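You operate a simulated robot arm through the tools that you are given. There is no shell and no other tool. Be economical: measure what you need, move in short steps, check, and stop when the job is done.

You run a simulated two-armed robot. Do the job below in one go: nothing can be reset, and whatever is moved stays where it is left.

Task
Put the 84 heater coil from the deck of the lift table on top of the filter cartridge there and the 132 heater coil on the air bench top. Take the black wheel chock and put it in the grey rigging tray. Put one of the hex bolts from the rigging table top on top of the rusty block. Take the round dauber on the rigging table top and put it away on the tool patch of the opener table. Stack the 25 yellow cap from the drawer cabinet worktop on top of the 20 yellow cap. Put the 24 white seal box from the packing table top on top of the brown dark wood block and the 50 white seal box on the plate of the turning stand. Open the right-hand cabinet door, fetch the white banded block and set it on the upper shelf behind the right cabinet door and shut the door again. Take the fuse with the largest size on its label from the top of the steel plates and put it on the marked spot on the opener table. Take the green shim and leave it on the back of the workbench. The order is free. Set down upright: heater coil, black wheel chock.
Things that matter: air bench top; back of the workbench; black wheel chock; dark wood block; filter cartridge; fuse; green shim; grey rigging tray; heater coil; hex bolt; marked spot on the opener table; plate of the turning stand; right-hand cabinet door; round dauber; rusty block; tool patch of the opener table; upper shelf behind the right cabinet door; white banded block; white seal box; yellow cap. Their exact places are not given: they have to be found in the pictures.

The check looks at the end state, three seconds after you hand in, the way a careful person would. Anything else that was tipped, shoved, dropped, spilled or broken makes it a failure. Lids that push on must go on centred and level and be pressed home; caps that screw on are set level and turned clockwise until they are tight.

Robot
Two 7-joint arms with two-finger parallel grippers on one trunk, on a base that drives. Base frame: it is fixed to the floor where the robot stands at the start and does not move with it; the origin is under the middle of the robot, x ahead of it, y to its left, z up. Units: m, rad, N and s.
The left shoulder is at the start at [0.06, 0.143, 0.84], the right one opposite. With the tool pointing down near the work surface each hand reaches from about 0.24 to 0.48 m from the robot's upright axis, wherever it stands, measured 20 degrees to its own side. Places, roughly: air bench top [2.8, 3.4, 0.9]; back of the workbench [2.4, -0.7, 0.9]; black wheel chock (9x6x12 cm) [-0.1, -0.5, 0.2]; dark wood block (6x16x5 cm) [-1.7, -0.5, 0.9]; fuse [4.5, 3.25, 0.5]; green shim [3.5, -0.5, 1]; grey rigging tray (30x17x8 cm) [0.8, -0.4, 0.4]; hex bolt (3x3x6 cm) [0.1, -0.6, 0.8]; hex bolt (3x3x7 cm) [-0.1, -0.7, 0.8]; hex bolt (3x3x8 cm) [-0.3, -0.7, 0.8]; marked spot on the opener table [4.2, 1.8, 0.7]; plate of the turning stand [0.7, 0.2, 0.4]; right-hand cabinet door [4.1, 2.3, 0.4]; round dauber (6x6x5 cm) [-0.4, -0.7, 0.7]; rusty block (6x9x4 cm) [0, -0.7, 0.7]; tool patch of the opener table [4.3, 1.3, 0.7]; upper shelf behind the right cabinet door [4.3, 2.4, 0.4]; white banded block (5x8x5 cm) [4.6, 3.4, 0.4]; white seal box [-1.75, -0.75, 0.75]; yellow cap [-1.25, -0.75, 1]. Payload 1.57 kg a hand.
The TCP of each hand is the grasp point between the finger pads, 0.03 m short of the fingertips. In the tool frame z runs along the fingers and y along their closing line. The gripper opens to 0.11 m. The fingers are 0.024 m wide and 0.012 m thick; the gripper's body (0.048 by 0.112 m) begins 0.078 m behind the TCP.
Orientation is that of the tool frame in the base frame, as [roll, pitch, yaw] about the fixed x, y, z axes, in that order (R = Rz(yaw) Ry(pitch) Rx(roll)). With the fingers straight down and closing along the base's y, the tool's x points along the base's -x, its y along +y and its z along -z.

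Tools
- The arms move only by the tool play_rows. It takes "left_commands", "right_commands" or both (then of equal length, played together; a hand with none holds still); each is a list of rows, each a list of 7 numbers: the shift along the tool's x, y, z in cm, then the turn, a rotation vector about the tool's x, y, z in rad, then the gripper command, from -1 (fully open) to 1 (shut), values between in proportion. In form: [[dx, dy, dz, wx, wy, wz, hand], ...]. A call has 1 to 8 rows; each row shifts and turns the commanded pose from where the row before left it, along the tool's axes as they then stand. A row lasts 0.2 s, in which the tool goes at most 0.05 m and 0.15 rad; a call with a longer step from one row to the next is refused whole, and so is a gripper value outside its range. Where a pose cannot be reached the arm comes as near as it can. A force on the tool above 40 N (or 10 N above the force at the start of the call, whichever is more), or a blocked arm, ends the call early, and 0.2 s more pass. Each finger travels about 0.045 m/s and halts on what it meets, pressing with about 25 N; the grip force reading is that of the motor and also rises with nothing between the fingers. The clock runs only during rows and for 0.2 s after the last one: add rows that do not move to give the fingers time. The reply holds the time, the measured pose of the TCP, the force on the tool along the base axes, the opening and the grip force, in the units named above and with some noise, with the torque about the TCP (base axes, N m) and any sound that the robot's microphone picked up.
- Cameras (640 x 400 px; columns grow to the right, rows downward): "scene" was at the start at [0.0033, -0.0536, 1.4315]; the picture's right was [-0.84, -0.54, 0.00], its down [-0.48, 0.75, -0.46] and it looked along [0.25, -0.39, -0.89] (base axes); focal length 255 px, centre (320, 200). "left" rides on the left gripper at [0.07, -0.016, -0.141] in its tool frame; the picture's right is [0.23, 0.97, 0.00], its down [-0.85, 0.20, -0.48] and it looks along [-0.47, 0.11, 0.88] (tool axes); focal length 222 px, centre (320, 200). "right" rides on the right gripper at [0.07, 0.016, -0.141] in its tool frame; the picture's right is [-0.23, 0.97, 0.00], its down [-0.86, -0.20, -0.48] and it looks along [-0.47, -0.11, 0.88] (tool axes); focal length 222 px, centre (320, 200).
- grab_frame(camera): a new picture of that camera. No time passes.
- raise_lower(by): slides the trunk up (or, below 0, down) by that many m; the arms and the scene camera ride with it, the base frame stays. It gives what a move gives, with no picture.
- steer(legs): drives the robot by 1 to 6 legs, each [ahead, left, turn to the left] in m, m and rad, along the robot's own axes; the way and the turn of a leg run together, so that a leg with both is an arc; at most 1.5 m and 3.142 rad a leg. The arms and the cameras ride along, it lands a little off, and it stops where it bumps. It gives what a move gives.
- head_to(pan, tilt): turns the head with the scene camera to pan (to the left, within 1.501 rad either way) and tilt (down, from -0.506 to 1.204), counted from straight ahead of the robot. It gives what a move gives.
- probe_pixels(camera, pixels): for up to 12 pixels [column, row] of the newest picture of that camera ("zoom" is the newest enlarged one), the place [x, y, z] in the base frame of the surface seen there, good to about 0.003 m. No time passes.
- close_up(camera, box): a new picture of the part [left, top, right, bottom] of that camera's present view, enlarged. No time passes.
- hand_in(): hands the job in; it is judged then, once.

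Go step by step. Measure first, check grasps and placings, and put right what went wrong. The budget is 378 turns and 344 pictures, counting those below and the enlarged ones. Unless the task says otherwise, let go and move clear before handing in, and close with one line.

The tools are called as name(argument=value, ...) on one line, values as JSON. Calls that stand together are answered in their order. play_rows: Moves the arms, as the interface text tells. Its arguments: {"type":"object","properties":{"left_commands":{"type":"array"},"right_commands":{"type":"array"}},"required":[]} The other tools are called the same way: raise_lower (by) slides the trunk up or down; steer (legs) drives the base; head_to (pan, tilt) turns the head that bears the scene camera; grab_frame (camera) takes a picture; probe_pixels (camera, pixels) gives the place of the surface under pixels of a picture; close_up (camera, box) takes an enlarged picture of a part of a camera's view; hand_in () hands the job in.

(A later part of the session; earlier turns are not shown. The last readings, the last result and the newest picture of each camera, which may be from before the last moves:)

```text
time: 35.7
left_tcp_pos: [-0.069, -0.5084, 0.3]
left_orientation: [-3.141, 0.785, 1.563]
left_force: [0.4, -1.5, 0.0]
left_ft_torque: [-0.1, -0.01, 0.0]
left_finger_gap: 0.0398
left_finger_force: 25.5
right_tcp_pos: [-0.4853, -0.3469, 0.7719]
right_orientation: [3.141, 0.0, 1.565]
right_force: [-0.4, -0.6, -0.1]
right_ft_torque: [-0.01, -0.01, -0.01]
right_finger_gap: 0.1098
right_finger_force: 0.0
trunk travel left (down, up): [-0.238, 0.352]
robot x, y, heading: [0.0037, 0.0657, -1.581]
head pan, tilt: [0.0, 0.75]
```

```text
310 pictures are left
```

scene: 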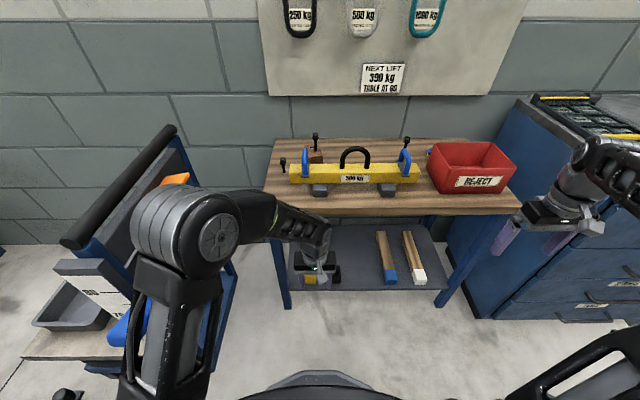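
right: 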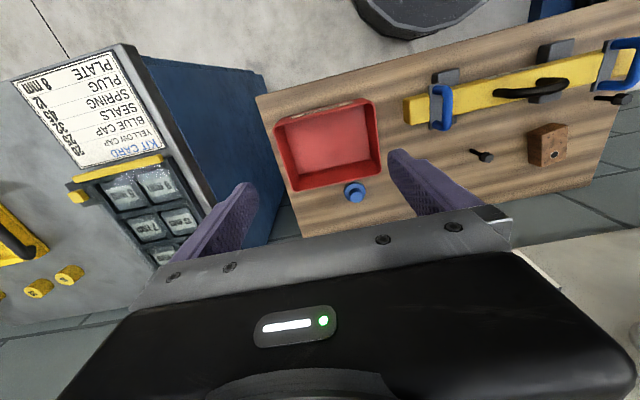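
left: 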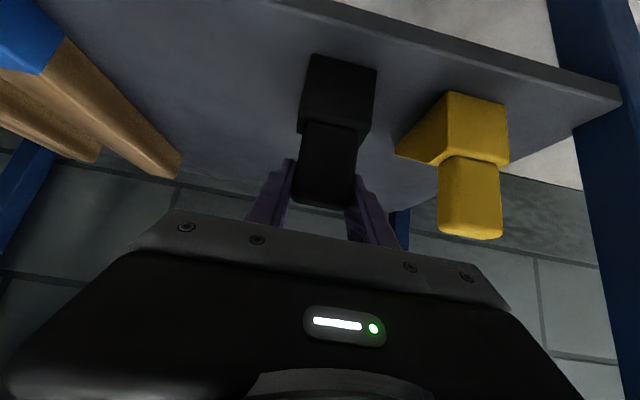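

Chock gripped. Lift 3 cm, draw back out, then lift more.

play_rows(left_commands=[[-1.4, 0, -1.4, 0, 0, 0, 1], [-1.4, 0, -1.4, 0, 0, 0, 1], [3.3, 0, -3.3, 0, 0, 0, 1], [3.3, 0, -3.3, 0, 0, 0, 1], [3.3, 0, -3.3, 0, 0, 0, 1], [0, 0, 0, 0, 0, 0, 1]])

grab_frame(camera="left")

```text
time: 37.1
left_tcp_pos: [-0.069, -0.3704, 0.3414]
left_orientation: [3.141, 0.786, 1.563]
left_force: [0.3, 0.3, -0.3]
left_ft_torque: [0.02, -0.03, 0.01]
left_finger_gap: 0.0397
left_finger_force: 24.7
right_tcp_pos: [-0.4854, -0.346, 0.7709]
right_orientation: [3.141, 0.0, 1.565]
right_force: [-0.6, 0.5, -0.5]
right_ft_torque: [-0.03, 0.0, -0.02]
right_finger_gap: 0.11
right_finger_force: 0.0
trunk travel left (down, up): [-0.238, 0.352]
robot x, y, heading: [0.0004, 0.0689, -1.584]
head pan, tilt: [0.0, 0.75]
```

```text
309 pictures are left
```

left: 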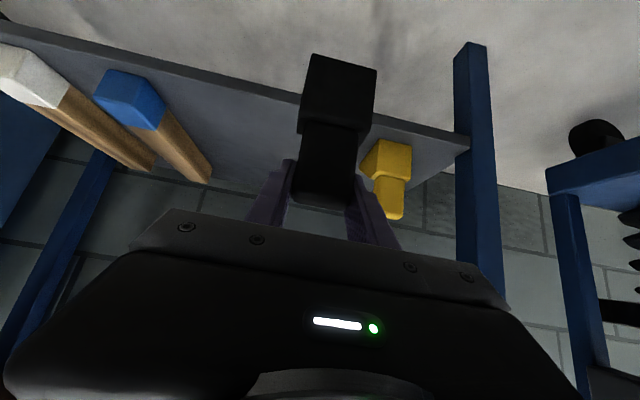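

Chock is clear of the shelf. Before driving, raise the trunk and check the floor to the robot's left (+x side).

raise_lower(by=0.3)

head_to(pan=1.5, tilt=0.5)

grab_frame(camera="scene")

```text
time: 40.1
left_tcp_pos: [-0.068, -0.3717, 0.6405]
left_orientation: [-3.141, 0.785, 1.561]
left_force: [-0.4, 0.0, -2.6]
left_ft_torque: [0.01, -0.01, 0.01]
left_finger_gap: 0.0401
left_finger_force: 25.5
right_tcp_pos: [-0.4856, -0.3464, 1.0705]
right_orientation: [3.14, -0.002, 1.565]
right_force: [0.2, 0.2, 0.2]
right_ft_torque: [0.01, 0.0, 0.01]
right_finger_gap: 0.1102
right_finger_force: 0.0
trunk travel left (down, up): [-0.538, 0.052]
robot x, y, heading: [0.0003, 0.0681, -1.577]
head pan, tilt: [0.0, 0.75]
```

```text
time: 41.7
left_tcp_pos: [-0.0679, -0.3709, 0.6413]
left_orientation: [-3.141, 0.786, 1.563]
left_force: [0.4, 0.5, -2.0]
left_ft_torque: [0.0, -0.01, -0.03]
left_finger_gap: 0.0397
left_finger_force: 25.2
right_tcp_pos: [-0.4854, -0.3472, 1.0721]
right_orientation: [3.141, 0.0, 1.566]
right_force: [0.1, -0.2, -0.1]
right_ft_torque: [-0.02, 0.0, 0.01]
right_finger_gap: 0.1099
right_finger_force: 0.1
trunk travel left (down, up): [-0.538, 0.052]
robot x, y, heading: [0.0027, 0.0669, -1.578]
head pan, tilt: [1.499, 0.499]
```

```text
308 pictures are left
```

scene: 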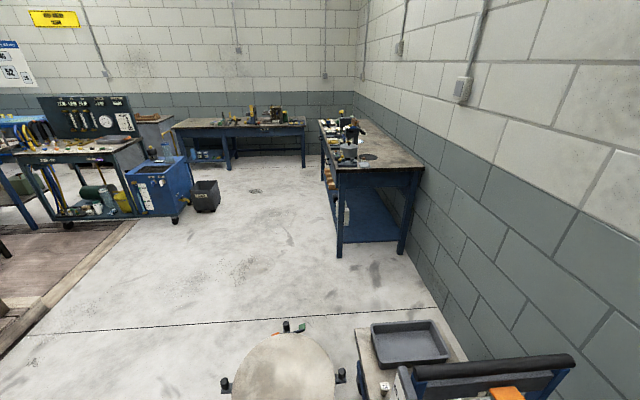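

Clear floor ahead (+x). Probe pallet edge, bench legs, turntable, tray rim and deck end.

probe_pixels(camera="scene", pixels=[[10, 345], [120, 230], [340, 256], [350, 168], [226, 385], [285, 327], [365, 340], [425, 318], [410, 340], [377, 327], [443, 358], [200, 205]])

```text
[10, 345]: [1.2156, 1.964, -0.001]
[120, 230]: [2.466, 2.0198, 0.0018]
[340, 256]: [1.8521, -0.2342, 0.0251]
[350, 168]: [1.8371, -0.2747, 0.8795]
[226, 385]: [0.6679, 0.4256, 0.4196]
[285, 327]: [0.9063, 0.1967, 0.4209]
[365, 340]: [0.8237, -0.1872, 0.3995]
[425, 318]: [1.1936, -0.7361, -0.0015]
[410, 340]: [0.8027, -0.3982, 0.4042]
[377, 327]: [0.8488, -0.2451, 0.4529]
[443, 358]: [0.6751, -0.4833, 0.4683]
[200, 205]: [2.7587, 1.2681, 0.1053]
```

Plenty of room. Drive back, sideways around the turning stand, turn to face -x and slide in front of the tray.

steer(legs=[[-0.6, 0, 0], [0, 1.35, 0], [0, 0, -1.571], [0, 0.7, 0]])

head_to(pan=0.3, tilt=0.9)

grab_frame(camera="scene")

```text
time: 58.8
left_tcp_pos: [0.9097, 0.0292, 0.6402]
left_orientation: [-3.14, 0.785, -0.034]
left_force: [0.2, -0.2, 0.1]
left_ft_torque: [-0.01, -0.01, 0.03]
left_finger_gap: 0.0
left_finger_force: 21.5
right_tcp_pos: [0.947, 0.4442, 1.0713]
right_orientation: [-3.141, -0.002, -0.037]
right_force: [-0.3, -0.2, 0.1]
right_ft_torque: [0.01, 0.02, -0.02]
right_finger_gap: 0.11
right_finger_force: 0.0
trunk travel left (down, up): [-0.538, 0.052]
robot x, y, heading: [1.3455, -0.0504, 3.11]
head pan, tilt: [1.499, 0.499]
stopped in leg 4: the robot was blocked; the commanded pose is now the measured one
```

```text
time: 60.2
left_tcp_pos: [0.9111, 0.029, 0.6403]
left_orientation: [-3.141, 0.785, -0.036]
left_force: [-0.7, 0.4, -0.8]
left_ft_torque: [-0.02, 0.0, -0.01]
left_finger_gap: 0.0001
left_finger_force: 21.0
right_tcp_pos: [0.9466, 0.4445, 1.0714]
right_orientation: [-3.141, 0.001, -0.035]
right_force: [0.0, -0.6, 0.2]
right_ft_torque: [-0.02, -0.01, 0.02]
right_finger_gap: 0.1098
right_finger_force: 0.1
trunk travel left (down, up): [-0.538, 0.052]
robot x, y, heading: [1.3473, -0.0529, 3.107]
head pan, tilt: [0.3, 0.901]
```

```text
307 pictures are left
```

scene: 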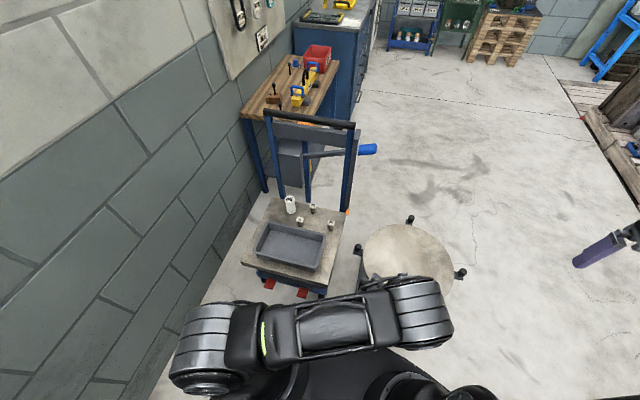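

The left gripper is empty (gap 0): the chock slipped, and the base bumped something. Look for the chock with cameras.

grab_frame(camera="left")

head_to(pan=1.2, tilt=1.1)

grab_frame(camera="scene")

head_to(pan=-0.9, tilt=0.7)

grab_frame(camera="scene")

```text
306 pictures are left
```

left: 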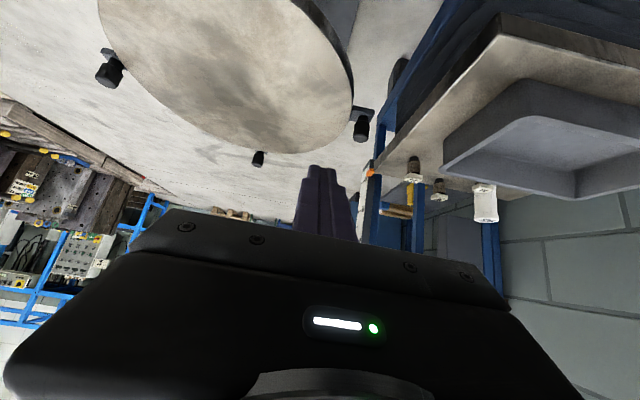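

```text
time: 61.4
left_tcp_pos: [0.9108, 0.0278, 0.64]
left_orientation: [-3.14, 0.785, -0.033]
left_force: [-0.5, 0.7, 0.6]
left_ft_torque: [0.01, 0.01, -0.02]
left_finger_gap: 0.0
left_finger_force: 21.5
right_tcp_pos: [0.9462, 0.4445, 1.0721]
right_orientation: [-3.141, 0.0, -0.037]
right_force: [-0.4, 0.1, -0.1]
right_ft_torque: [-0.05, 0.01, 0.01]
right_finger_gap: 0.1101
right_finger_force: 0.0
trunk travel left (down, up): [-0.538, 0.052]
robot x, y, heading: [1.3467, -0.0521, 3.111]
head pan, tilt: [1.201, 1.1]
```

```text
305 pictures are left
```

scene: 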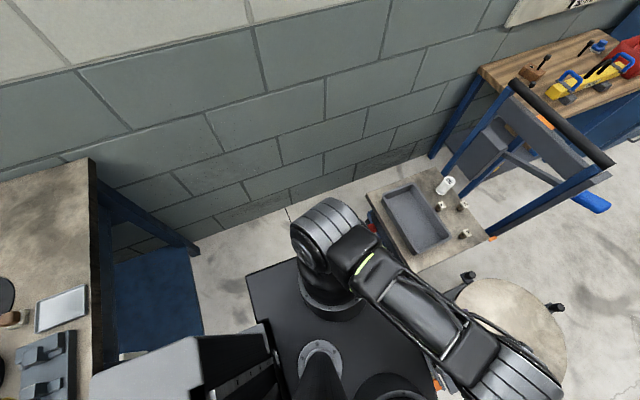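

```text
time: 63.4
left_tcp_pos: [0.9119, 0.0289, 0.6414]
left_orientation: [-3.14, 0.784, -0.034]
left_force: [0.6, -0.1, -0.2]
left_ft_torque: [0.01, -0.01, 0.0]
left_finger_gap: 0.0
left_finger_force: 21.8
right_tcp_pos: [0.9465, 0.4444, 1.0727]
right_orientation: [3.141, 0.0, -0.035]
right_force: [-0.4, 0.0, -1.2]
right_ft_torque: [-0.01, 0.0, -0.01]
right_finger_gap: 0.11
right_finger_force: 0.0
trunk travel left (down, up): [-0.538, 0.052]
robot x, y, heading: [1.3476, -0.0532, 3.104]
head pan, tilt: [-0.901, 0.7]
```

```text
304 pictures are left
```

scene: 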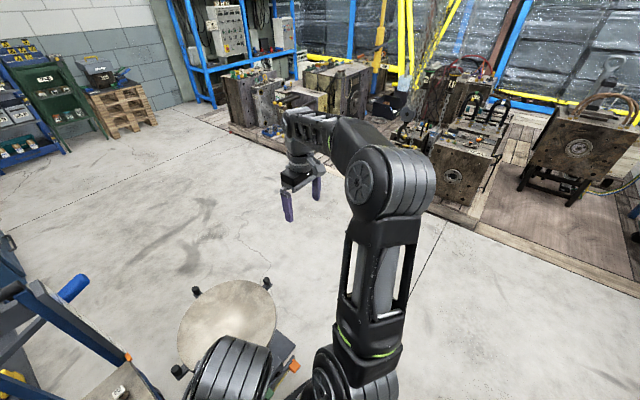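

No chock seen yet. Check right-hand camera and other head directions.

grab_frame(camera="right")

head_to(pan=-1.5, tilt=1.0)

grab_frame(camera="scene")

head_to(pan=-0.1, tilt=1.2)

grab_frame(camera="scene")

```text
303 pictures are left
```

right: 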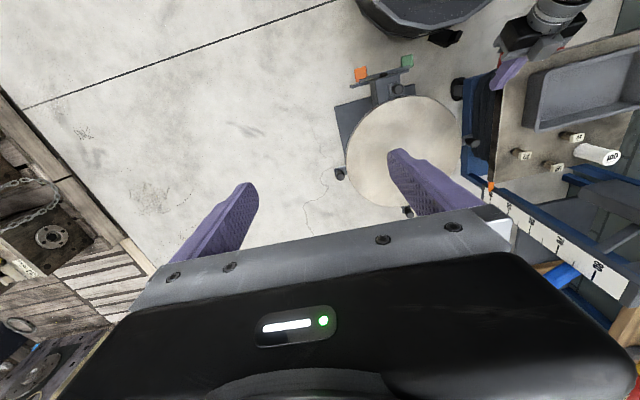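

```text
time: 64.4
left_tcp_pos: [0.9125, 0.0292, 0.6403]
left_orientation: [-3.14, 0.785, -0.034]
left_force: [-0.1, 0.1, -0.2]
left_ft_torque: [0.0, -0.01, -0.02]
left_finger_gap: 0.0
left_finger_force: 21.4
right_tcp_pos: [0.9474, 0.4456, 1.0718]
right_orientation: [-3.142, 0.0, -0.036]
right_force: [-0.9, 0.7, -0.1]
right_ft_torque: [-0.02, 0.02, -0.02]
right_finger_gap: 0.1102
right_finger_force: 0.0
trunk travel left (down, up): [-0.538, 0.052]
robot x, y, heading: [1.3493, -0.0507, 3.108]
head pan, tilt: [-1.499, 1.0]
```

```text
302 pictures are left
```

scene: 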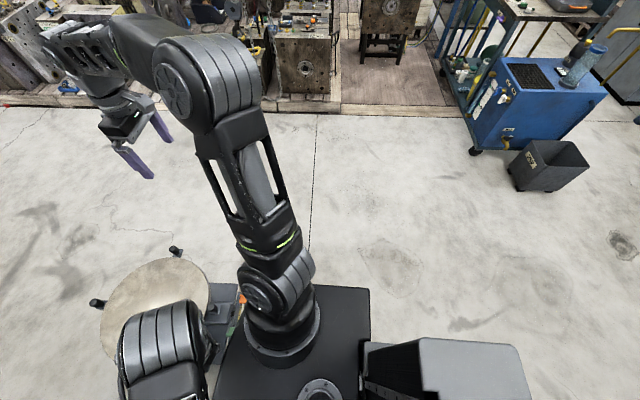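

```text
time: 65.9
left_tcp_pos: [0.9115, 0.0268, 0.6408]
left_orientation: [-3.14, 0.785, -0.037]
left_force: [0.1, -0.6, 0.3]
left_ft_torque: [0.01, -0.03, -0.02]
left_finger_gap: 0.0
left_finger_force: 20.4
right_tcp_pos: [0.9474, 0.4437, 1.0718]
right_orientation: [-3.141, -0.001, -0.035]
right_force: [0.5, -0.2, 0.2]
right_ft_torque: [0.0, 0.0, 0.01]
right_finger_gap: 0.11
right_finger_force: 0.0
trunk travel left (down, up): [-0.538, 0.052]
robot x, y, heading: [1.3451, -0.0497, 3.105]
head pan, tilt: [-0.099, 1.201]
```

```text
301 pictures are left
```

scene: 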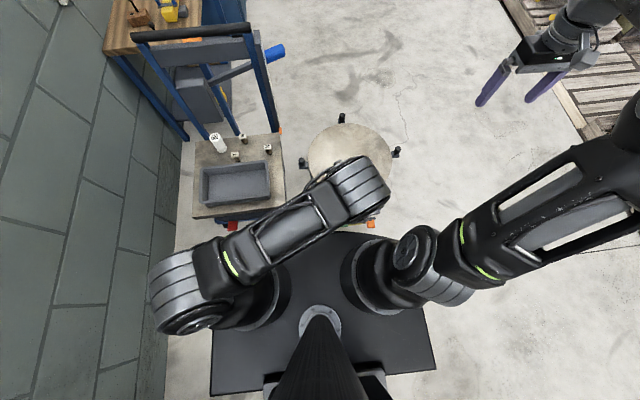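

In the right-hand picture, a dark object sits at (445,37) just by the base. Zoom and probe.

close_up(camera="right", box=[340, 0, 560, 120])

probe_pixels(camera="right", pixels=[[445, 37], [432, 40], [455, 38], [360, 73], [407, 62], [397, 90], [380, 25], [480, 10], [460, 90], [478, 143]])

```text
2.91 times, centred on (450, 60) of right
```

zoom: 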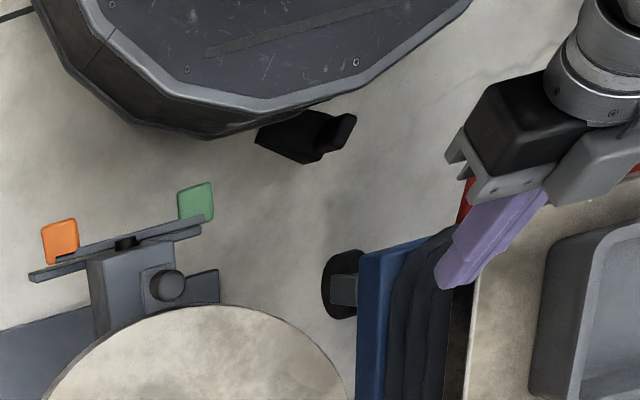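

```text
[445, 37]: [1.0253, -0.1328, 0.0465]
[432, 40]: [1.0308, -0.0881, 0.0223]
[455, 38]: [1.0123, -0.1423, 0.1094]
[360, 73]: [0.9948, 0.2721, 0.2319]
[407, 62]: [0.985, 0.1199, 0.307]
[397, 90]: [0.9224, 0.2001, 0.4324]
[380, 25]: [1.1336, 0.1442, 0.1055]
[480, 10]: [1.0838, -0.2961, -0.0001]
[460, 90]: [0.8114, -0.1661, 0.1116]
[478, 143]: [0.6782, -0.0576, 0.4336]
```

The chock is at about (1.03,-0.12) on the floor, wedged by the base front, seemingly upright. Slide away (+y), turn toward it and look.

steer(legs=[[-0.02, -0.2, 0], [-0.05, 0, 0.55]])

head_to(pan=0.0, tilt=1.0)

grab_frame(camera="scene")

grab_frame(camera="left")

grab_frame(camera="right")

```text
time: 69.1
left_tcp_pos: [1.0089, -0.0012, 0.6407]
left_orientation: [-3.14, 0.786, 0.524]
left_force: [-0.8, 0.7, -0.2]
left_ft_torque: [-0.02, 0.02, 0.04]
left_finger_gap: 0.0001
left_finger_force: 21.6
right_tcp_pos: [0.8196, 0.3703, 1.0714]
right_orientation: [3.141, 0.0, 0.522]
right_force: [-0.1, -0.5, -0.1]
right_ft_torque: [0.0, 0.01, -0.04]
right_finger_gap: 0.1101
right_finger_force: 0.0
trunk travel left (down, up): [-0.538, 0.052]
robot x, y, heading: [1.4213, 0.1582, -2.618]
head pan, tilt: [-0.099, 1.201]
```

```text
time: 69.8
left_tcp_pos: [1.0093, -0.0022, 0.6409]
left_orientation: [-3.14, 0.785, 0.523]
left_force: [0.0, 0.1, 0.2]
left_ft_torque: [0.03, 0.01, 0.01]
left_finger_gap: 0.0001
left_finger_force: 21.3
right_tcp_pos: [0.8204, 0.37, 1.0713]
right_orientation: [-3.142, 0.001, 0.522]
right_force: [0.1, -0.6, 0.5]
right_ft_torque: [-0.03, 0.01, 0.02]
right_finger_gap: 0.1096
right_finger_force: 0.0
trunk travel left (down, up): [-0.538, 0.052]
robot x, y, heading: [1.4232, 0.1647, -2.615]
head pan, tilt: [0.0, 1.0]
```

```text
299 pictures are left
```

scene: 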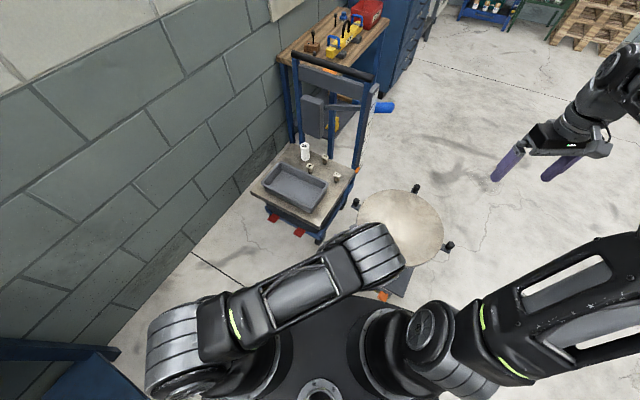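

```text
298 pictures are left
```

left: 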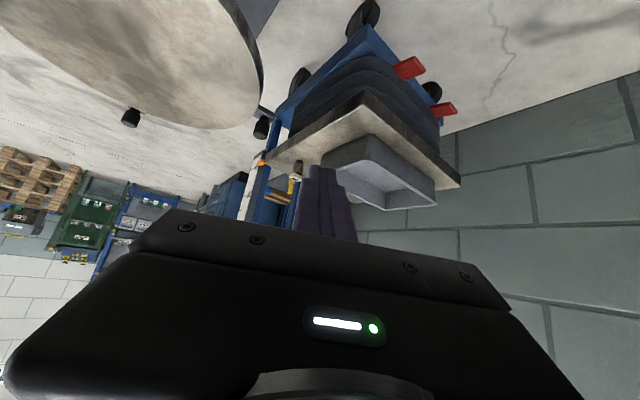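

```text
297 pictures are left
```

right: 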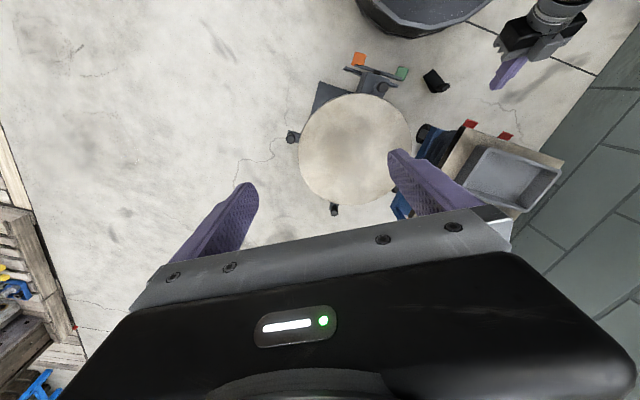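

The chock is free at (437,80) in the right picture. Zoom on it.

close_up(camera="right", box=[390, 50, 490, 112])

probe_pixels(camera="zoom", pixels=[[225, 130], [260, 120], [300, 105], [260, 200], [230, 165], [310, 200], [350, 215], [380, 220], [400, 235], [330, 160], [300, 240], [280, 150]])

```text
6.40 times, centred on (440, 81) of right
```

zoom: 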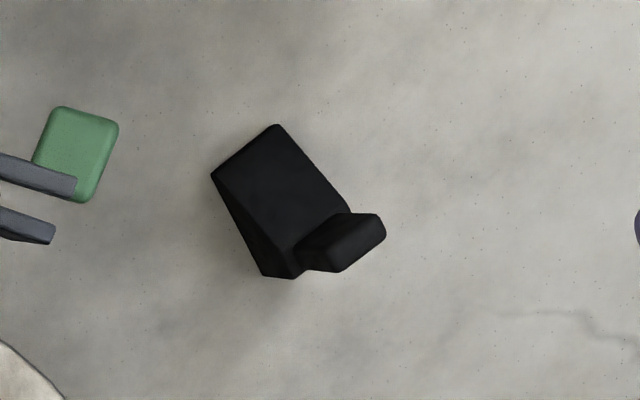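

```text
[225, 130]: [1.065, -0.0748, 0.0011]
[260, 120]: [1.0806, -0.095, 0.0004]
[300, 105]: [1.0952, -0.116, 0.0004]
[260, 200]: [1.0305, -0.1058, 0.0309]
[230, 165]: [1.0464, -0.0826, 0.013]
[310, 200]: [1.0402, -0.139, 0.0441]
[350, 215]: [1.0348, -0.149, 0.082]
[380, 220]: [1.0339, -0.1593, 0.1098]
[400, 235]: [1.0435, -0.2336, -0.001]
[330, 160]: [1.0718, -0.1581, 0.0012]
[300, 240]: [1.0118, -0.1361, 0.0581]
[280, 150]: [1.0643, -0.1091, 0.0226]
```

The chock stands upright: it's a wedge with the grip at the far end, grip ≈(1.015,-0.145), top z≈0.115. I'll drive 9 cm ahead, straighten the left hand to vertical.

steer(legs=[[0.08, 0, 0.1]])

play_rows(left_commands=[[0, 0, 0, 0, 0.14, 0, -1], [0, 0, 0, 0, 0.14, 0, -1], [0, 0, 0, 0, 0.14, 0, -1], [0, 0, 0, 0, 0.14, 0, -1], [0, 0, 0, 0, 0.14, 0, -1], [0, 0, 0, 0, 0.085, 0, -1]])

grab_frame(camera="left")

```text
time: 70.9
left_tcp_pos: [0.9582, -0.0865, 0.6404]
left_orientation: [-3.139, 0.785, 0.623]
left_force: [0.6, 0.2, -1.0]
left_ft_torque: [-0.04, 0.02, 0.01]
left_finger_gap: 0.0002
left_finger_force: 21.0
right_tcp_pos: [0.7311, 0.264, 1.071]
right_orientation: [3.141, -0.002, 0.622]
right_force: [0.5, -0.9, 0.8]
right_ft_torque: [0.01, -0.02, 0.02]
right_finger_gap: 0.11
right_finger_force: 0.0
trunk travel left (down, up): [-0.538, 0.052]
robot x, y, heading: [1.3535, 0.1175, -2.512]
head pan, tilt: [0.0, 1.0]
```

```text
time: 72.3
left_tcp_pos: [0.9586, -0.0864, 0.6398]
left_orientation: [-3.141, -0.002, 0.622]
left_force: [0.9, 0.2, -0.5]
left_ft_torque: [0.01, 0.0, -0.02]
left_finger_gap: 0.1103
left_finger_force: 0.2
right_tcp_pos: [0.7324, 0.2648, 1.0719]
right_orientation: [3.141, -0.002, 0.621]
right_force: [0.8, -0.4, -0.7]
right_ft_torque: [-0.01, 0.01, -0.01]
right_finger_gap: 0.1099
right_finger_force: 0.1
trunk travel left (down, up): [-0.538, 0.052]
robot x, y, heading: [1.3543, 0.1155, -2.521]
head pan, tilt: [0.0, 1.0]
```

```text
295 pictures are left
```

left: 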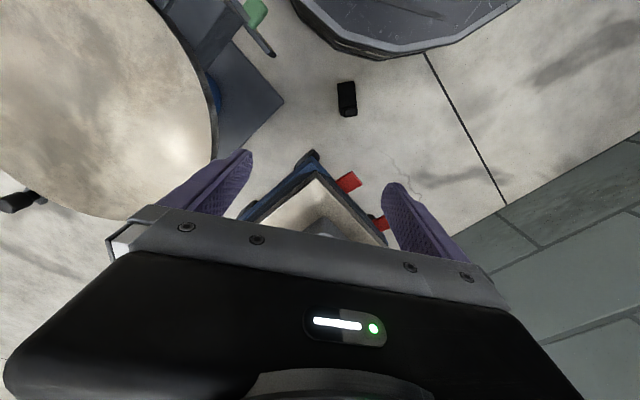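

Chock at (347,98). Zoom/probe to get its exact pose.

close_up(camera="left", box=[310, 65, 390, 115])

probe_pixels(camera="zoom", pixels=[[300, 200], [250, 290], [340, 280], [300, 270], [280, 380], [340, 370], [310, 330], [270, 340], [345, 330], [230, 150], [360, 140], [375, 380]])

```text
8.00 times, centred on (350, 90) of left
```

zoom: 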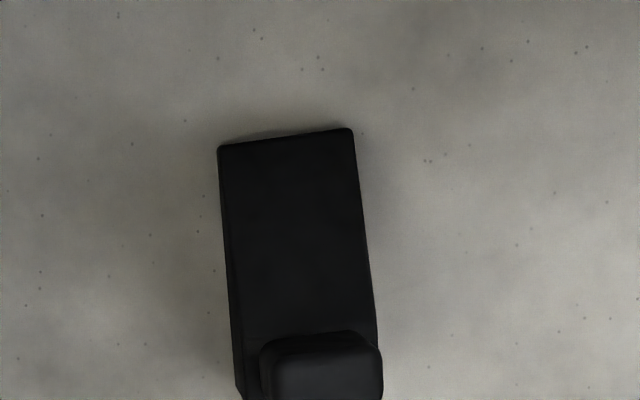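

```text
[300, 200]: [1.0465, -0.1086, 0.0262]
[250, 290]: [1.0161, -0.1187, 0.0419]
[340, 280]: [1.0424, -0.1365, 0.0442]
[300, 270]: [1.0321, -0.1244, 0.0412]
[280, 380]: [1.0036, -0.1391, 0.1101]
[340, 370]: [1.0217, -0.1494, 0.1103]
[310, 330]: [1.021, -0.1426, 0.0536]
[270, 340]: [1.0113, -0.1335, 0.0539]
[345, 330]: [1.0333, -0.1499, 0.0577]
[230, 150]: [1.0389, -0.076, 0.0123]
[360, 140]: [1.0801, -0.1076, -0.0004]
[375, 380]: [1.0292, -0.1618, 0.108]
```

Grip centre ≈(1.012,-0.153), width direction ≈-35°. Move over it and turn the hand, then lower the trunk.

play_rows(left_commands=[[0.23, 4.2, 0, 0, 0, 0, -0.5], [0.23, 4.3, 0, 0, 0, 0, -0.5], [0, 0, 0, 0, 0, -0.12, -0.5], [0, 0, 0, 0, 0, -0.12, -0.5], [0, 0, 0, 0, 0, -0.1, -0.5]])

raise_lower(by=-0.37)

grab_frame(camera="left")

```text
time: 73.5
left_tcp_pos: [1.0111, -0.1537, 0.6403]
left_orientation: [-3.141, 0.002, 0.966]
left_force: [-1.5, 0.0, 0.0]
left_ft_torque: [-0.04, 0.0, 0.02]
left_finger_gap: 0.0825
left_finger_force: 0.1
right_tcp_pos: [0.7324, 0.2649, 1.0717]
right_orientation: [-3.141, -0.003, 0.622]
right_force: [-0.7, 0.3, -0.2]
right_ft_torque: [0.0, -0.03, -0.02]
right_finger_gap: 0.11
right_finger_force: 0.0
trunk travel left (down, up): [-0.538, 0.052]
robot x, y, heading: [1.3537, 0.1147, -2.519]
head pan, tilt: [0.0, 1.0]
```

```text
time: 77.1
left_tcp_pos: [1.0113, -0.1532, 0.2709]
left_orientation: [-3.139, -0.001, 0.963]
left_force: [-0.1, -0.5, 0.0]
left_ft_torque: [0.0, -0.03, 0.05]
left_finger_gap: 0.0822
left_finger_force: 0.0
right_tcp_pos: [0.7334, 0.2643, 0.6996]
right_orientation: [3.14, -0.002, 0.621]
right_force: [-0.3, -0.3, -0.5]
right_ft_torque: [0.03, 0.02, -0.03]
right_finger_gap: 0.1098
right_finger_force: 0.1
trunk travel left (down, up): [-0.168, 0.422]
robot x, y, heading: [1.3534, 0.1124, -2.52]
head pan, tilt: [0.0, 1.0]
```

```text
293 pictures are left
```

left: 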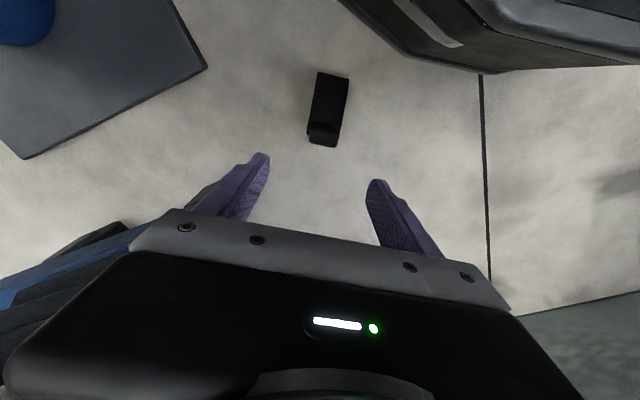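

close_up(camera="left", box=[280, 60, 376, 160])

probe_pixels(camera="zoom", pixels=[[300, 330], [330, 320], [290, 295], [345, 305], [280, 280], [345, 290], [280, 200], [360, 210], [295, 120], [370, 130], [320, 270], [315, 345]])

```text
4.00 times, centred on (328, 110) of left
```

zoom: 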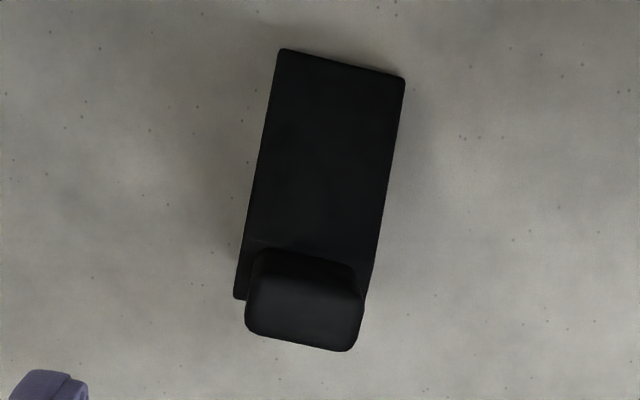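

```text
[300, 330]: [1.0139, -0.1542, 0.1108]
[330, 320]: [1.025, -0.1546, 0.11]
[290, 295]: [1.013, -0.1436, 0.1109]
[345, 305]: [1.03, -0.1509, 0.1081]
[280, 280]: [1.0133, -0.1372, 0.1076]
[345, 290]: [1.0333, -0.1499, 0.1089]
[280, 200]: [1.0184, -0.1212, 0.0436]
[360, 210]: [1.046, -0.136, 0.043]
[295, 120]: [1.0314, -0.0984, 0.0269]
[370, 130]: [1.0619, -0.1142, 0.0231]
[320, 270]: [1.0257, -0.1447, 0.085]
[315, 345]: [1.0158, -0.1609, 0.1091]
```

Fine-tune: shift 0.7/0.6 cm, rotate 0.12 more, then descend and close.

play_rows(left_commands=[[0.67, 0.63, 0, 0, 0, -0.12, -0.5], [0, 0, 4.5, 0, 0, 0, -0.5], [0, 0, 4.5, 0, 0, 0, -0.5], [0, 0, 4.5, 0, 0, 0, -0.5], [0, 0, 4.2, 0, 0, 0, -0.5], [0, 0, 0, 0, 0, 0, -0.5]])

grab_frame(camera="left")

```text
time: 78.5
left_tcp_pos: [1.0185, -0.1496, 0.0925]
left_orientation: [-3.139, -0.001, 1.084]
left_force: [-0.5, 0.3, 0.3]
left_ft_torque: [0.01, 0.02, 0.01]
left_finger_gap: 0.0826
left_finger_force: 0.0
right_tcp_pos: [0.7324, 0.2644, 0.7011]
right_orientation: [3.141, 0.0, 0.62]
right_force: [0.5, -0.8, -0.3]
right_ft_torque: [0.0, 0.05, 0.01]
right_finger_gap: 0.1097
right_finger_force: 0.2
trunk travel left (down, up): [-0.168, 0.422]
robot x, y, heading: [1.3556, 0.1136, -2.517]
head pan, tilt: [0.0, 1.0]
```

```text
291 pictures are left
```

left: 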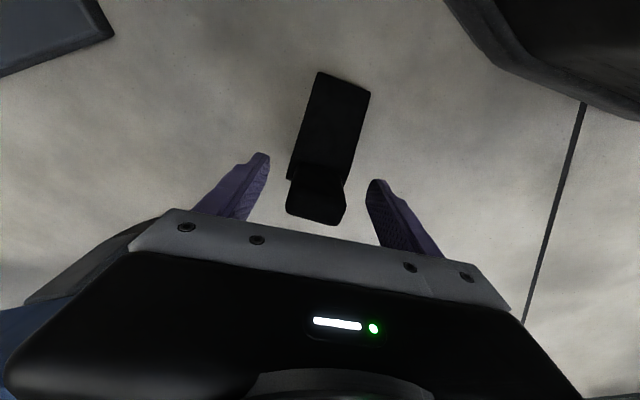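

Well aligned. Close and lift slightly.

play_rows(left_commands=[[0, 0, 0, 0, 0, 0, 1], [0, 0, 0, 0, 0, 0, 1], [0, 0, 0, 0, 0, 0, 1], [0, 0, 0, 0, 0, 0, 1], [0, 0, 0, 0, 0, 0, 1], [0, 0, -4, 0, 0, 0, 1], [0, 0, -4.5, 0, 0, 0, 1], [0, 0, 0, 0, 0, 0, 1]])

grab_frame(camera="left")

```text
time: 80.3
left_tcp_pos: [1.0193, -0.1513, 0.1794]
left_orientation: [-3.14, -0.001, 1.083]
left_force: [0.7, 0.6, -2.4]
left_ft_torque: [0.03, -0.01, 0.0]
left_finger_gap: 0.0412
left_finger_force: 24.9
right_tcp_pos: [0.7329, 0.2659, 0.7012]
right_orientation: [3.141, -0.002, 0.621]
right_force: [0.0, 0.1, 0.5]
right_ft_torque: [0.01, -0.02, 0.01]
right_finger_gap: 0.1104
right_finger_force: 0.0
trunk travel left (down, up): [-0.168, 0.422]
robot x, y, heading: [1.3525, 0.1158, -2.516]
head pan, tilt: [0.0, 1.0]
```

```text
290 pictures are left
```

left: 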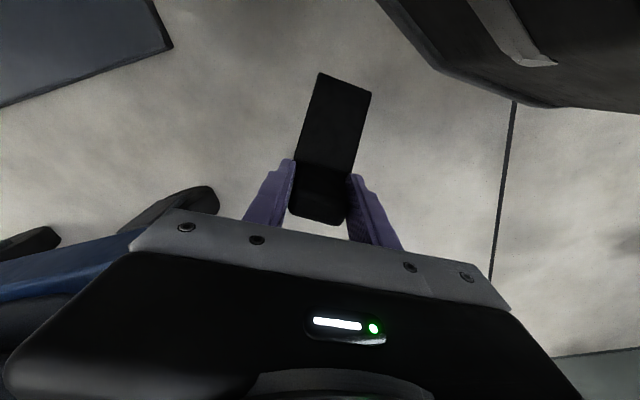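

Chock firmly held. Raise the trunk and measure tray/lift end positions.

raise_lower(by=0.4)

grab_frame(camera="scene")

grab_frame(camera="right")

```text
time: 84.1
left_tcp_pos: [1.0197, -0.1505, 0.577]
left_orientation: [-3.14, 0.001, 1.085]
left_force: [-0.1, 0.6, -2.4]
left_ft_torque: [-0.02, 0.02, -0.06]
left_finger_gap: 0.0412
left_finger_force: 24.9
right_tcp_pos: [0.7316, 0.2651, 1.1007]
right_orientation: [-3.141, -0.001, 0.622]
right_force: [1.1, 0.0, -0.5]
right_ft_torque: [0.02, -0.02, -0.01]
right_finger_gap: 0.11
right_finger_force: 0.1
trunk travel left (down, up): [-0.568, 0.022]
robot x, y, heading: [1.354, 0.114, -2.517]
head pan, tilt: [0.0, 1.0]
```

```text
289 pictures are left
```

scene: 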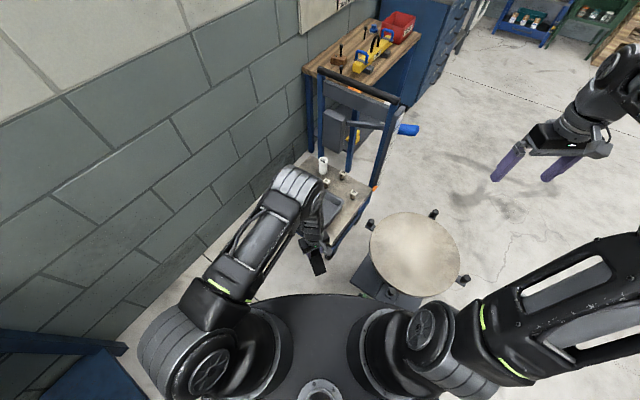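

```text
288 pictures are left
```

right: 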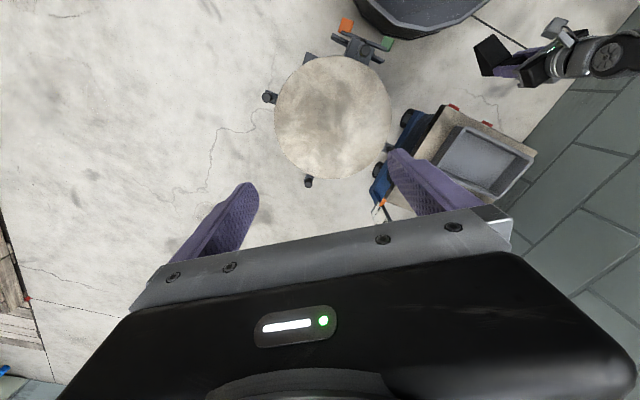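

probe_pixels(camera="right", pixels=[[463, 126], [534, 155], [437, 176], [497, 155], [470, 165], [440, 108], [535, 140], [455, 107], [487, 124], [408, 115], [500, 190], [385, 44]])

close_up(camera="right", box=[380, 90, 550, 220])

```text
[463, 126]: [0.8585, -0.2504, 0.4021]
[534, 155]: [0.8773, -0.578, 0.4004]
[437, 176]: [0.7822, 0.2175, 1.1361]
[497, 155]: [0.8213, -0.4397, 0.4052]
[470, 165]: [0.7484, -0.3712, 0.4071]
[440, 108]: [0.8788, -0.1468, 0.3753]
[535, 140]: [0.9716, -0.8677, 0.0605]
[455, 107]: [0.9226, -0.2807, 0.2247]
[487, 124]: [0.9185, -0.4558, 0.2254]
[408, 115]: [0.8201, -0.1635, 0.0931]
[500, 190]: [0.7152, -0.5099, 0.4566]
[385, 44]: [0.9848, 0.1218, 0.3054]
```

```text
3.08 times, centred on (465, 155) of right
```

zoom: 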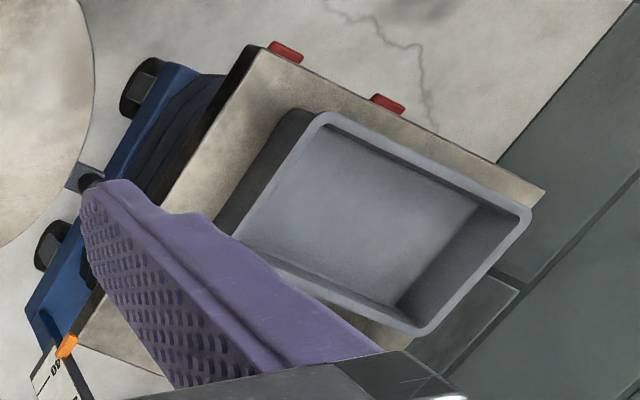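

probe_pixels(camera="zoom", pixels=[[322, 118], [525, 212], [424, 328], [430, 165], [300, 280], [350, 160], [400, 300], [480, 205], [265, 230], [370, 230]])

```text
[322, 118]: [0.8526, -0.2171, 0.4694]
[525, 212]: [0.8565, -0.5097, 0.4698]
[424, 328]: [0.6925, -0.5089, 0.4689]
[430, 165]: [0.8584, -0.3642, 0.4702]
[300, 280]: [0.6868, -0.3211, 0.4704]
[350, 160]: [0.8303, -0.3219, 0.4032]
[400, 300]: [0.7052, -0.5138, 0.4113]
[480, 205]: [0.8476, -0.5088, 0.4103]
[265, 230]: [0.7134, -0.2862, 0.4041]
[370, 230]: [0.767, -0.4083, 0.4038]
```

Tray: x 0.687–0.858, y -0.515…-0.215, rim 0.47, floor 0.404. Raise the chock 7 cm more, then drive nearer.

play_rows(left_commands=[[0, 0, -4, 0, 0, 0, 1], [0, 0, -4, 0, 0, 0, 1]])

steer(legs=[[0.12, 0.085, 0], [0.12, 0.085, 0]])

grab_frame(camera="left")

```text
time: 84.7
left_tcp_pos: [1.0234, -0.1504, 0.6577]
left_orientation: [-3.141, -0.001, 1.081]
left_force: [-0.1, -0.6, -1.7]
left_ft_torque: [-0.01, 0.03, 0.01]
left_finger_gap: 0.0409
left_finger_force: 25.3
right_tcp_pos: [0.7339, 0.2658, 1.1014]
right_orientation: [3.142, 0.0, 0.621]
right_force: [0.6, -0.4, -0.2]
right_ft_torque: [0.01, -0.02, -0.02]
right_finger_gap: 0.1096
right_finger_force: 0.1
trunk travel left (down, up): [-0.568, 0.022]
robot x, y, heading: [1.3519, 0.1135, -2.517]
head pan, tilt: [0.0, 1.0]
```

```text
time: 87.0
left_tcp_pos: [0.9264, -0.425, 0.6578]
left_orientation: [-3.139, -0.001, 1.082]
left_force: [0.6, -0.5, -2.8]
left_ft_torque: [0.03, 0.0, 0.04]
left_finger_gap: 0.0408
left_finger_force: 25.5
right_tcp_pos: [0.636, -0.0107, 1.1007]
right_orientation: [3.141, -0.002, 0.62]
right_force: [0.0, -0.2, 0.0]
right_ft_torque: [0.04, -0.02, 0.0]
right_finger_gap: 0.11
right_finger_force: 0.0
trunk travel left (down, up): [-0.568, 0.022]
robot x, y, heading: [1.2567, -0.1558, -2.523]
head pan, tilt: [0.0, 1.0]
```

```text
286 pictures are left
```

left: 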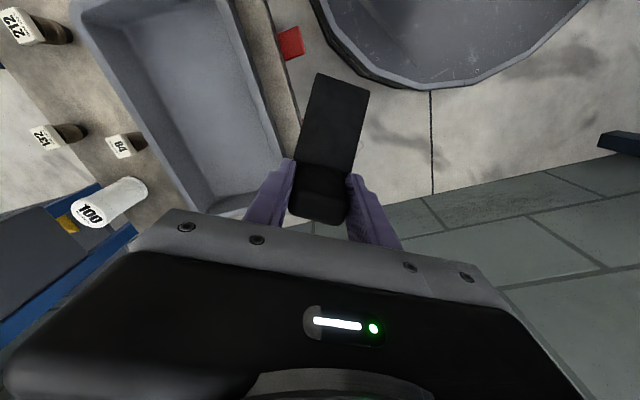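

Carry over the tray centre.

play_rows(left_commands=[[-1.2, -4.12, 0, 0, 0, 0, 1], [-1.2, -4.12, 0, 0, 0, 0, 1], [-1.2, -4.12, 0, 0, 0, 0, 1], [-1.2, -4.12, 0, 0, 0, 0, 1], [0, 0, 0, 0, 0, 0, 1]])

grab_frame(camera="left")

```text
time: 88.2
left_tcp_pos: [0.7597, -0.3897, 0.6581]
left_orientation: [3.141, -0.001, 1.082]
left_force: [-0.3, -0.3, -1.9]
left_ft_torque: [-0.02, 0.01, 0.02]
left_finger_gap: 0.0406
left_finger_force: 24.7
right_tcp_pos: [0.6371, -0.0094, 1.1024]
right_orientation: [3.141, -0.001, 0.621]
right_force: [0.6, 0.3, 0.1]
right_ft_torque: [0.0, -0.01, 0.02]
right_finger_gap: 0.11
right_finger_force: 0.0
trunk travel left (down, up): [-0.568, 0.022]
robot x, y, heading: [1.2571, -0.1615, -2.522]
head pan, tilt: [0.0, 1.0]
```

```text
285 pictures are left
```

left: 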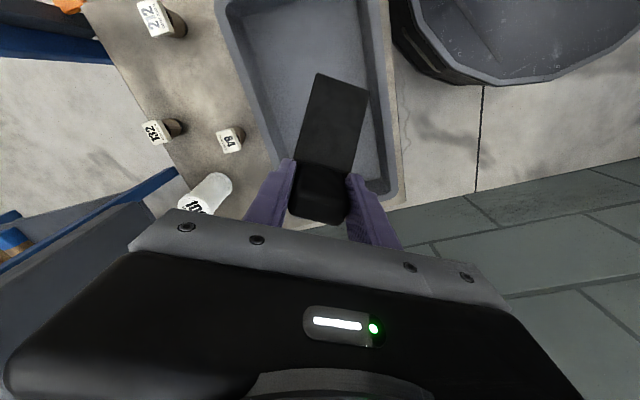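

Descend into the tray.

play_rows(left_commands=[[0, 0, 4, 0, 0, 0, 1], [0, 0, 4, 0, 0, 0, 1], [0, 0, 4, 0, 0, 0, 1], [0, 0, 3, 0, 0, 0, 1], [0, 0, 0.4, 0, 0, 0, 1], [0, 0, 0.4, 0, 0, 0, 1], [0, 0, 0.3, 0, 0, 0, 1]])

grab_frame(camera="left")

```text
time: 89.8
left_tcp_pos: [0.7638, -0.3909, 0.5587]
left_orientation: [-3.138, 0.0, 1.082]
left_force: [-0.4, 0.3, -2.2]
left_ft_torque: [-0.02, 0.02, -0.04]
left_finger_gap: 0.0407
left_finger_force: 24.8
left hand out of reach, approached as far as the arm can: row 3, 4, 5, 6
right_tcp_pos: [0.6375, -0.0085, 1.1012]
right_orientation: [3.141, -0.001, 0.621]
right_force: [0.0, -0.2, 0.0]
right_ft_torque: [-0.01, 0.01, 0.04]
right_finger_gap: 0.1102
right_finger_force: 0.1
trunk travel left (down, up): [-0.568, 0.022]
robot x, y, heading: [1.2613, -0.1601, -2.521]
head pan, tilt: [0.0, 1.0]
```

```text
284 pictures are left
```

left: 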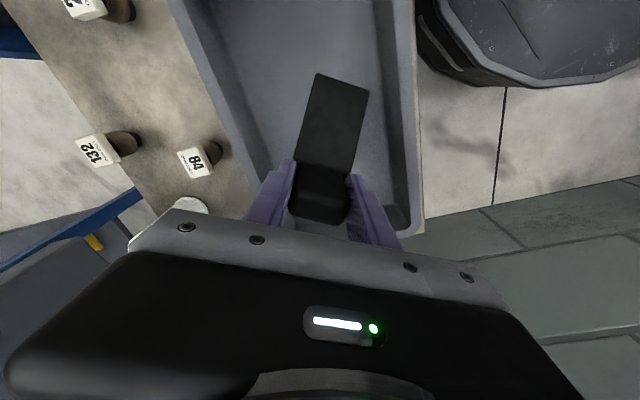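

Arm limit reached; lower by trunk instead: 5.5 cm.

raise_lower(by=-0.057)

```text
time: 90.8
left_tcp_pos: [0.7631, -0.3918, 0.5021]
left_orientation: [-3.139, 0.001, 1.083]
left_force: [-0.3, -0.7, -2.4]
left_ft_torque: [-0.05, 0.01, -0.01]
left_finger_gap: 0.0408
left_finger_force: 24.4
right_tcp_pos: [0.6379, -0.0101, 1.044]
right_orientation: [-3.141, 0.0, 0.622]
right_force: [0.1, 0.3, 0.1]
right_ft_torque: [0.0, -0.02, 0.0]
right_finger_gap: 0.1099
right_finger_force: 0.1
trunk travel left (down, up): [-0.511, 0.079]
robot x, y, heading: [1.2567, -0.1609, -2.524]
head pan, tilt: [0.0, 1.0]
```

play_rows(left_commands=[[0, 0, 0.2, 0, 0, 0, 1], [0, 0, 0.2, 0, 0, 0, 1], [0, 0, 0.15, 0, 0, 0, 1], [0, 0, 0.1, 0, 0, 0, 1]])

```text
time: 91.8
left_tcp_pos: [0.7642, -0.3909, 0.4986]
left_orientation: [-3.136, 0.003, 1.082]
left_force: [-2.3, -0.1, 7.3]
left_ft_torque: [0.41, -0.34, 0.1]
left_finger_gap: 0.0408
left_finger_force: 24.4
left hand out of reach, approached as far as the arm can: row 4
right_tcp_pos: [0.6377, -0.0095, 1.0434]
right_orientation: [3.141, -0.002, 0.622]
right_force: [0.0, 0.8, 0.3]
right_ft_torque: [0.02, 0.02, 0.0]
right_finger_gap: 0.1099
right_finger_force: 0.2
trunk travel left (down, up): [-0.511, 0.079]
robot x, y, heading: [1.2611, -0.1575, -2.518]
head pan, tilt: [0.0, 1.0]
```

Contact reached (force +7 N). Open to ~0.075, wait, rise.

play_rows(left_commands=[[0, 0, 0, 0, 0, 0, 0.2], [0, 0, 0, 0, 0, 0, -0.2], [0, 0, 0, 0, 0, 0, -0.4], [0, 0, 0, 0, 0, 0, -0.4], [0, 0, -4, 0, 0, 0, -0.4], [0, 0, -5, 0, 0, 0, -0.4], [0, 0, -5, 0, 0, 0, -0.4]])

grab_frame(camera="left")

```text
time: 93.4
left_tcp_pos: [0.7686, -0.3894, 0.6383]
left_orientation: [-3.14, 0.001, 1.083]
left_force: [0.9, 0.2, -0.1]
left_ft_torque: [0.02, 0.02, -0.01]
left_finger_gap: 0.0771
left_finger_force: 0.1
right_tcp_pos: [0.6376, -0.0094, 1.0444]
right_orientation: [-3.141, -0.001, 0.621]
right_force: [0.4, -0.6, -0.9]
right_ft_torque: [0.0, 0.0, -0.02]
right_finger_gap: 0.11
right_finger_force: 0.1
trunk travel left (down, up): [-0.511, 0.079]
robot x, y, heading: [1.2584, -0.159, -2.525]
head pan, tilt: [0.0, 1.0]
```

```text
283 pictures are left
```

left: 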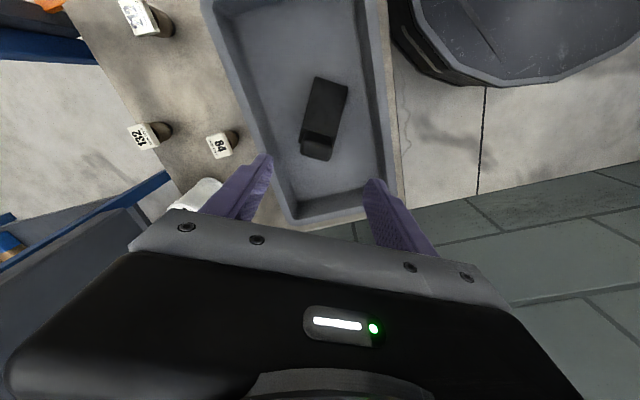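

Chock stands upright in the tray. Next coil 84: I want to face -x right before the lift end, so check the rear extent of the base first.

head_to(pan=1.5, tilt=1.2)

grab_frame(camera="scene")

probe_pixels(camera="scene", pixels=[[200, 300], [180, 330], [150, 350], [250, 350], [100, 380], [60, 390], [240, 250], [300, 180], [130, 300], [100, 200]])

```text
time: 95.0
left_tcp_pos: [0.767, -0.3901, 0.6375]
left_orientation: [-3.139, 0.003, 1.082]
left_force: [-0.3, -0.4, -0.2]
left_ft_torque: [0.0, -0.01, 0.0]
left_finger_gap: 0.0769
left_finger_force: 0.0
right_tcp_pos: [0.6373, -0.0092, 1.044]
right_orientation: [3.141, -0.002, 0.622]
right_force: [0.3, 0.2, 0.2]
right_ft_torque: [0.03, 0.0, 0.01]
right_finger_gap: 0.1099
right_finger_force: 0.2
trunk travel left (down, up): [-0.511, 0.079]
robot x, y, heading: [1.2572, -0.1597, -2.519]
head pan, tilt: [1.499, 1.201]
```

```text
282 pictures are left
```

scene: 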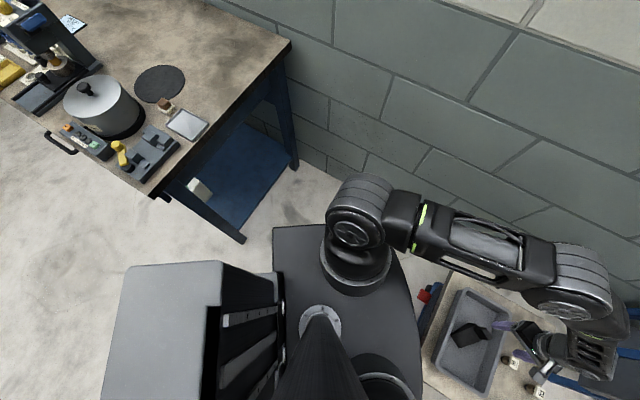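

```text
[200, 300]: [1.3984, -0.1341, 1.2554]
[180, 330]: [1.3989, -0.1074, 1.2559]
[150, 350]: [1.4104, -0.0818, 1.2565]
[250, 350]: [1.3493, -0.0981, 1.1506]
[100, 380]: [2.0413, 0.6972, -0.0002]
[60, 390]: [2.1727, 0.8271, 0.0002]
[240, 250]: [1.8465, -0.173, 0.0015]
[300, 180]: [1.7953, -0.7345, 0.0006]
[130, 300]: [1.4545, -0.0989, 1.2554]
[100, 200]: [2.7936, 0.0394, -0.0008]
```

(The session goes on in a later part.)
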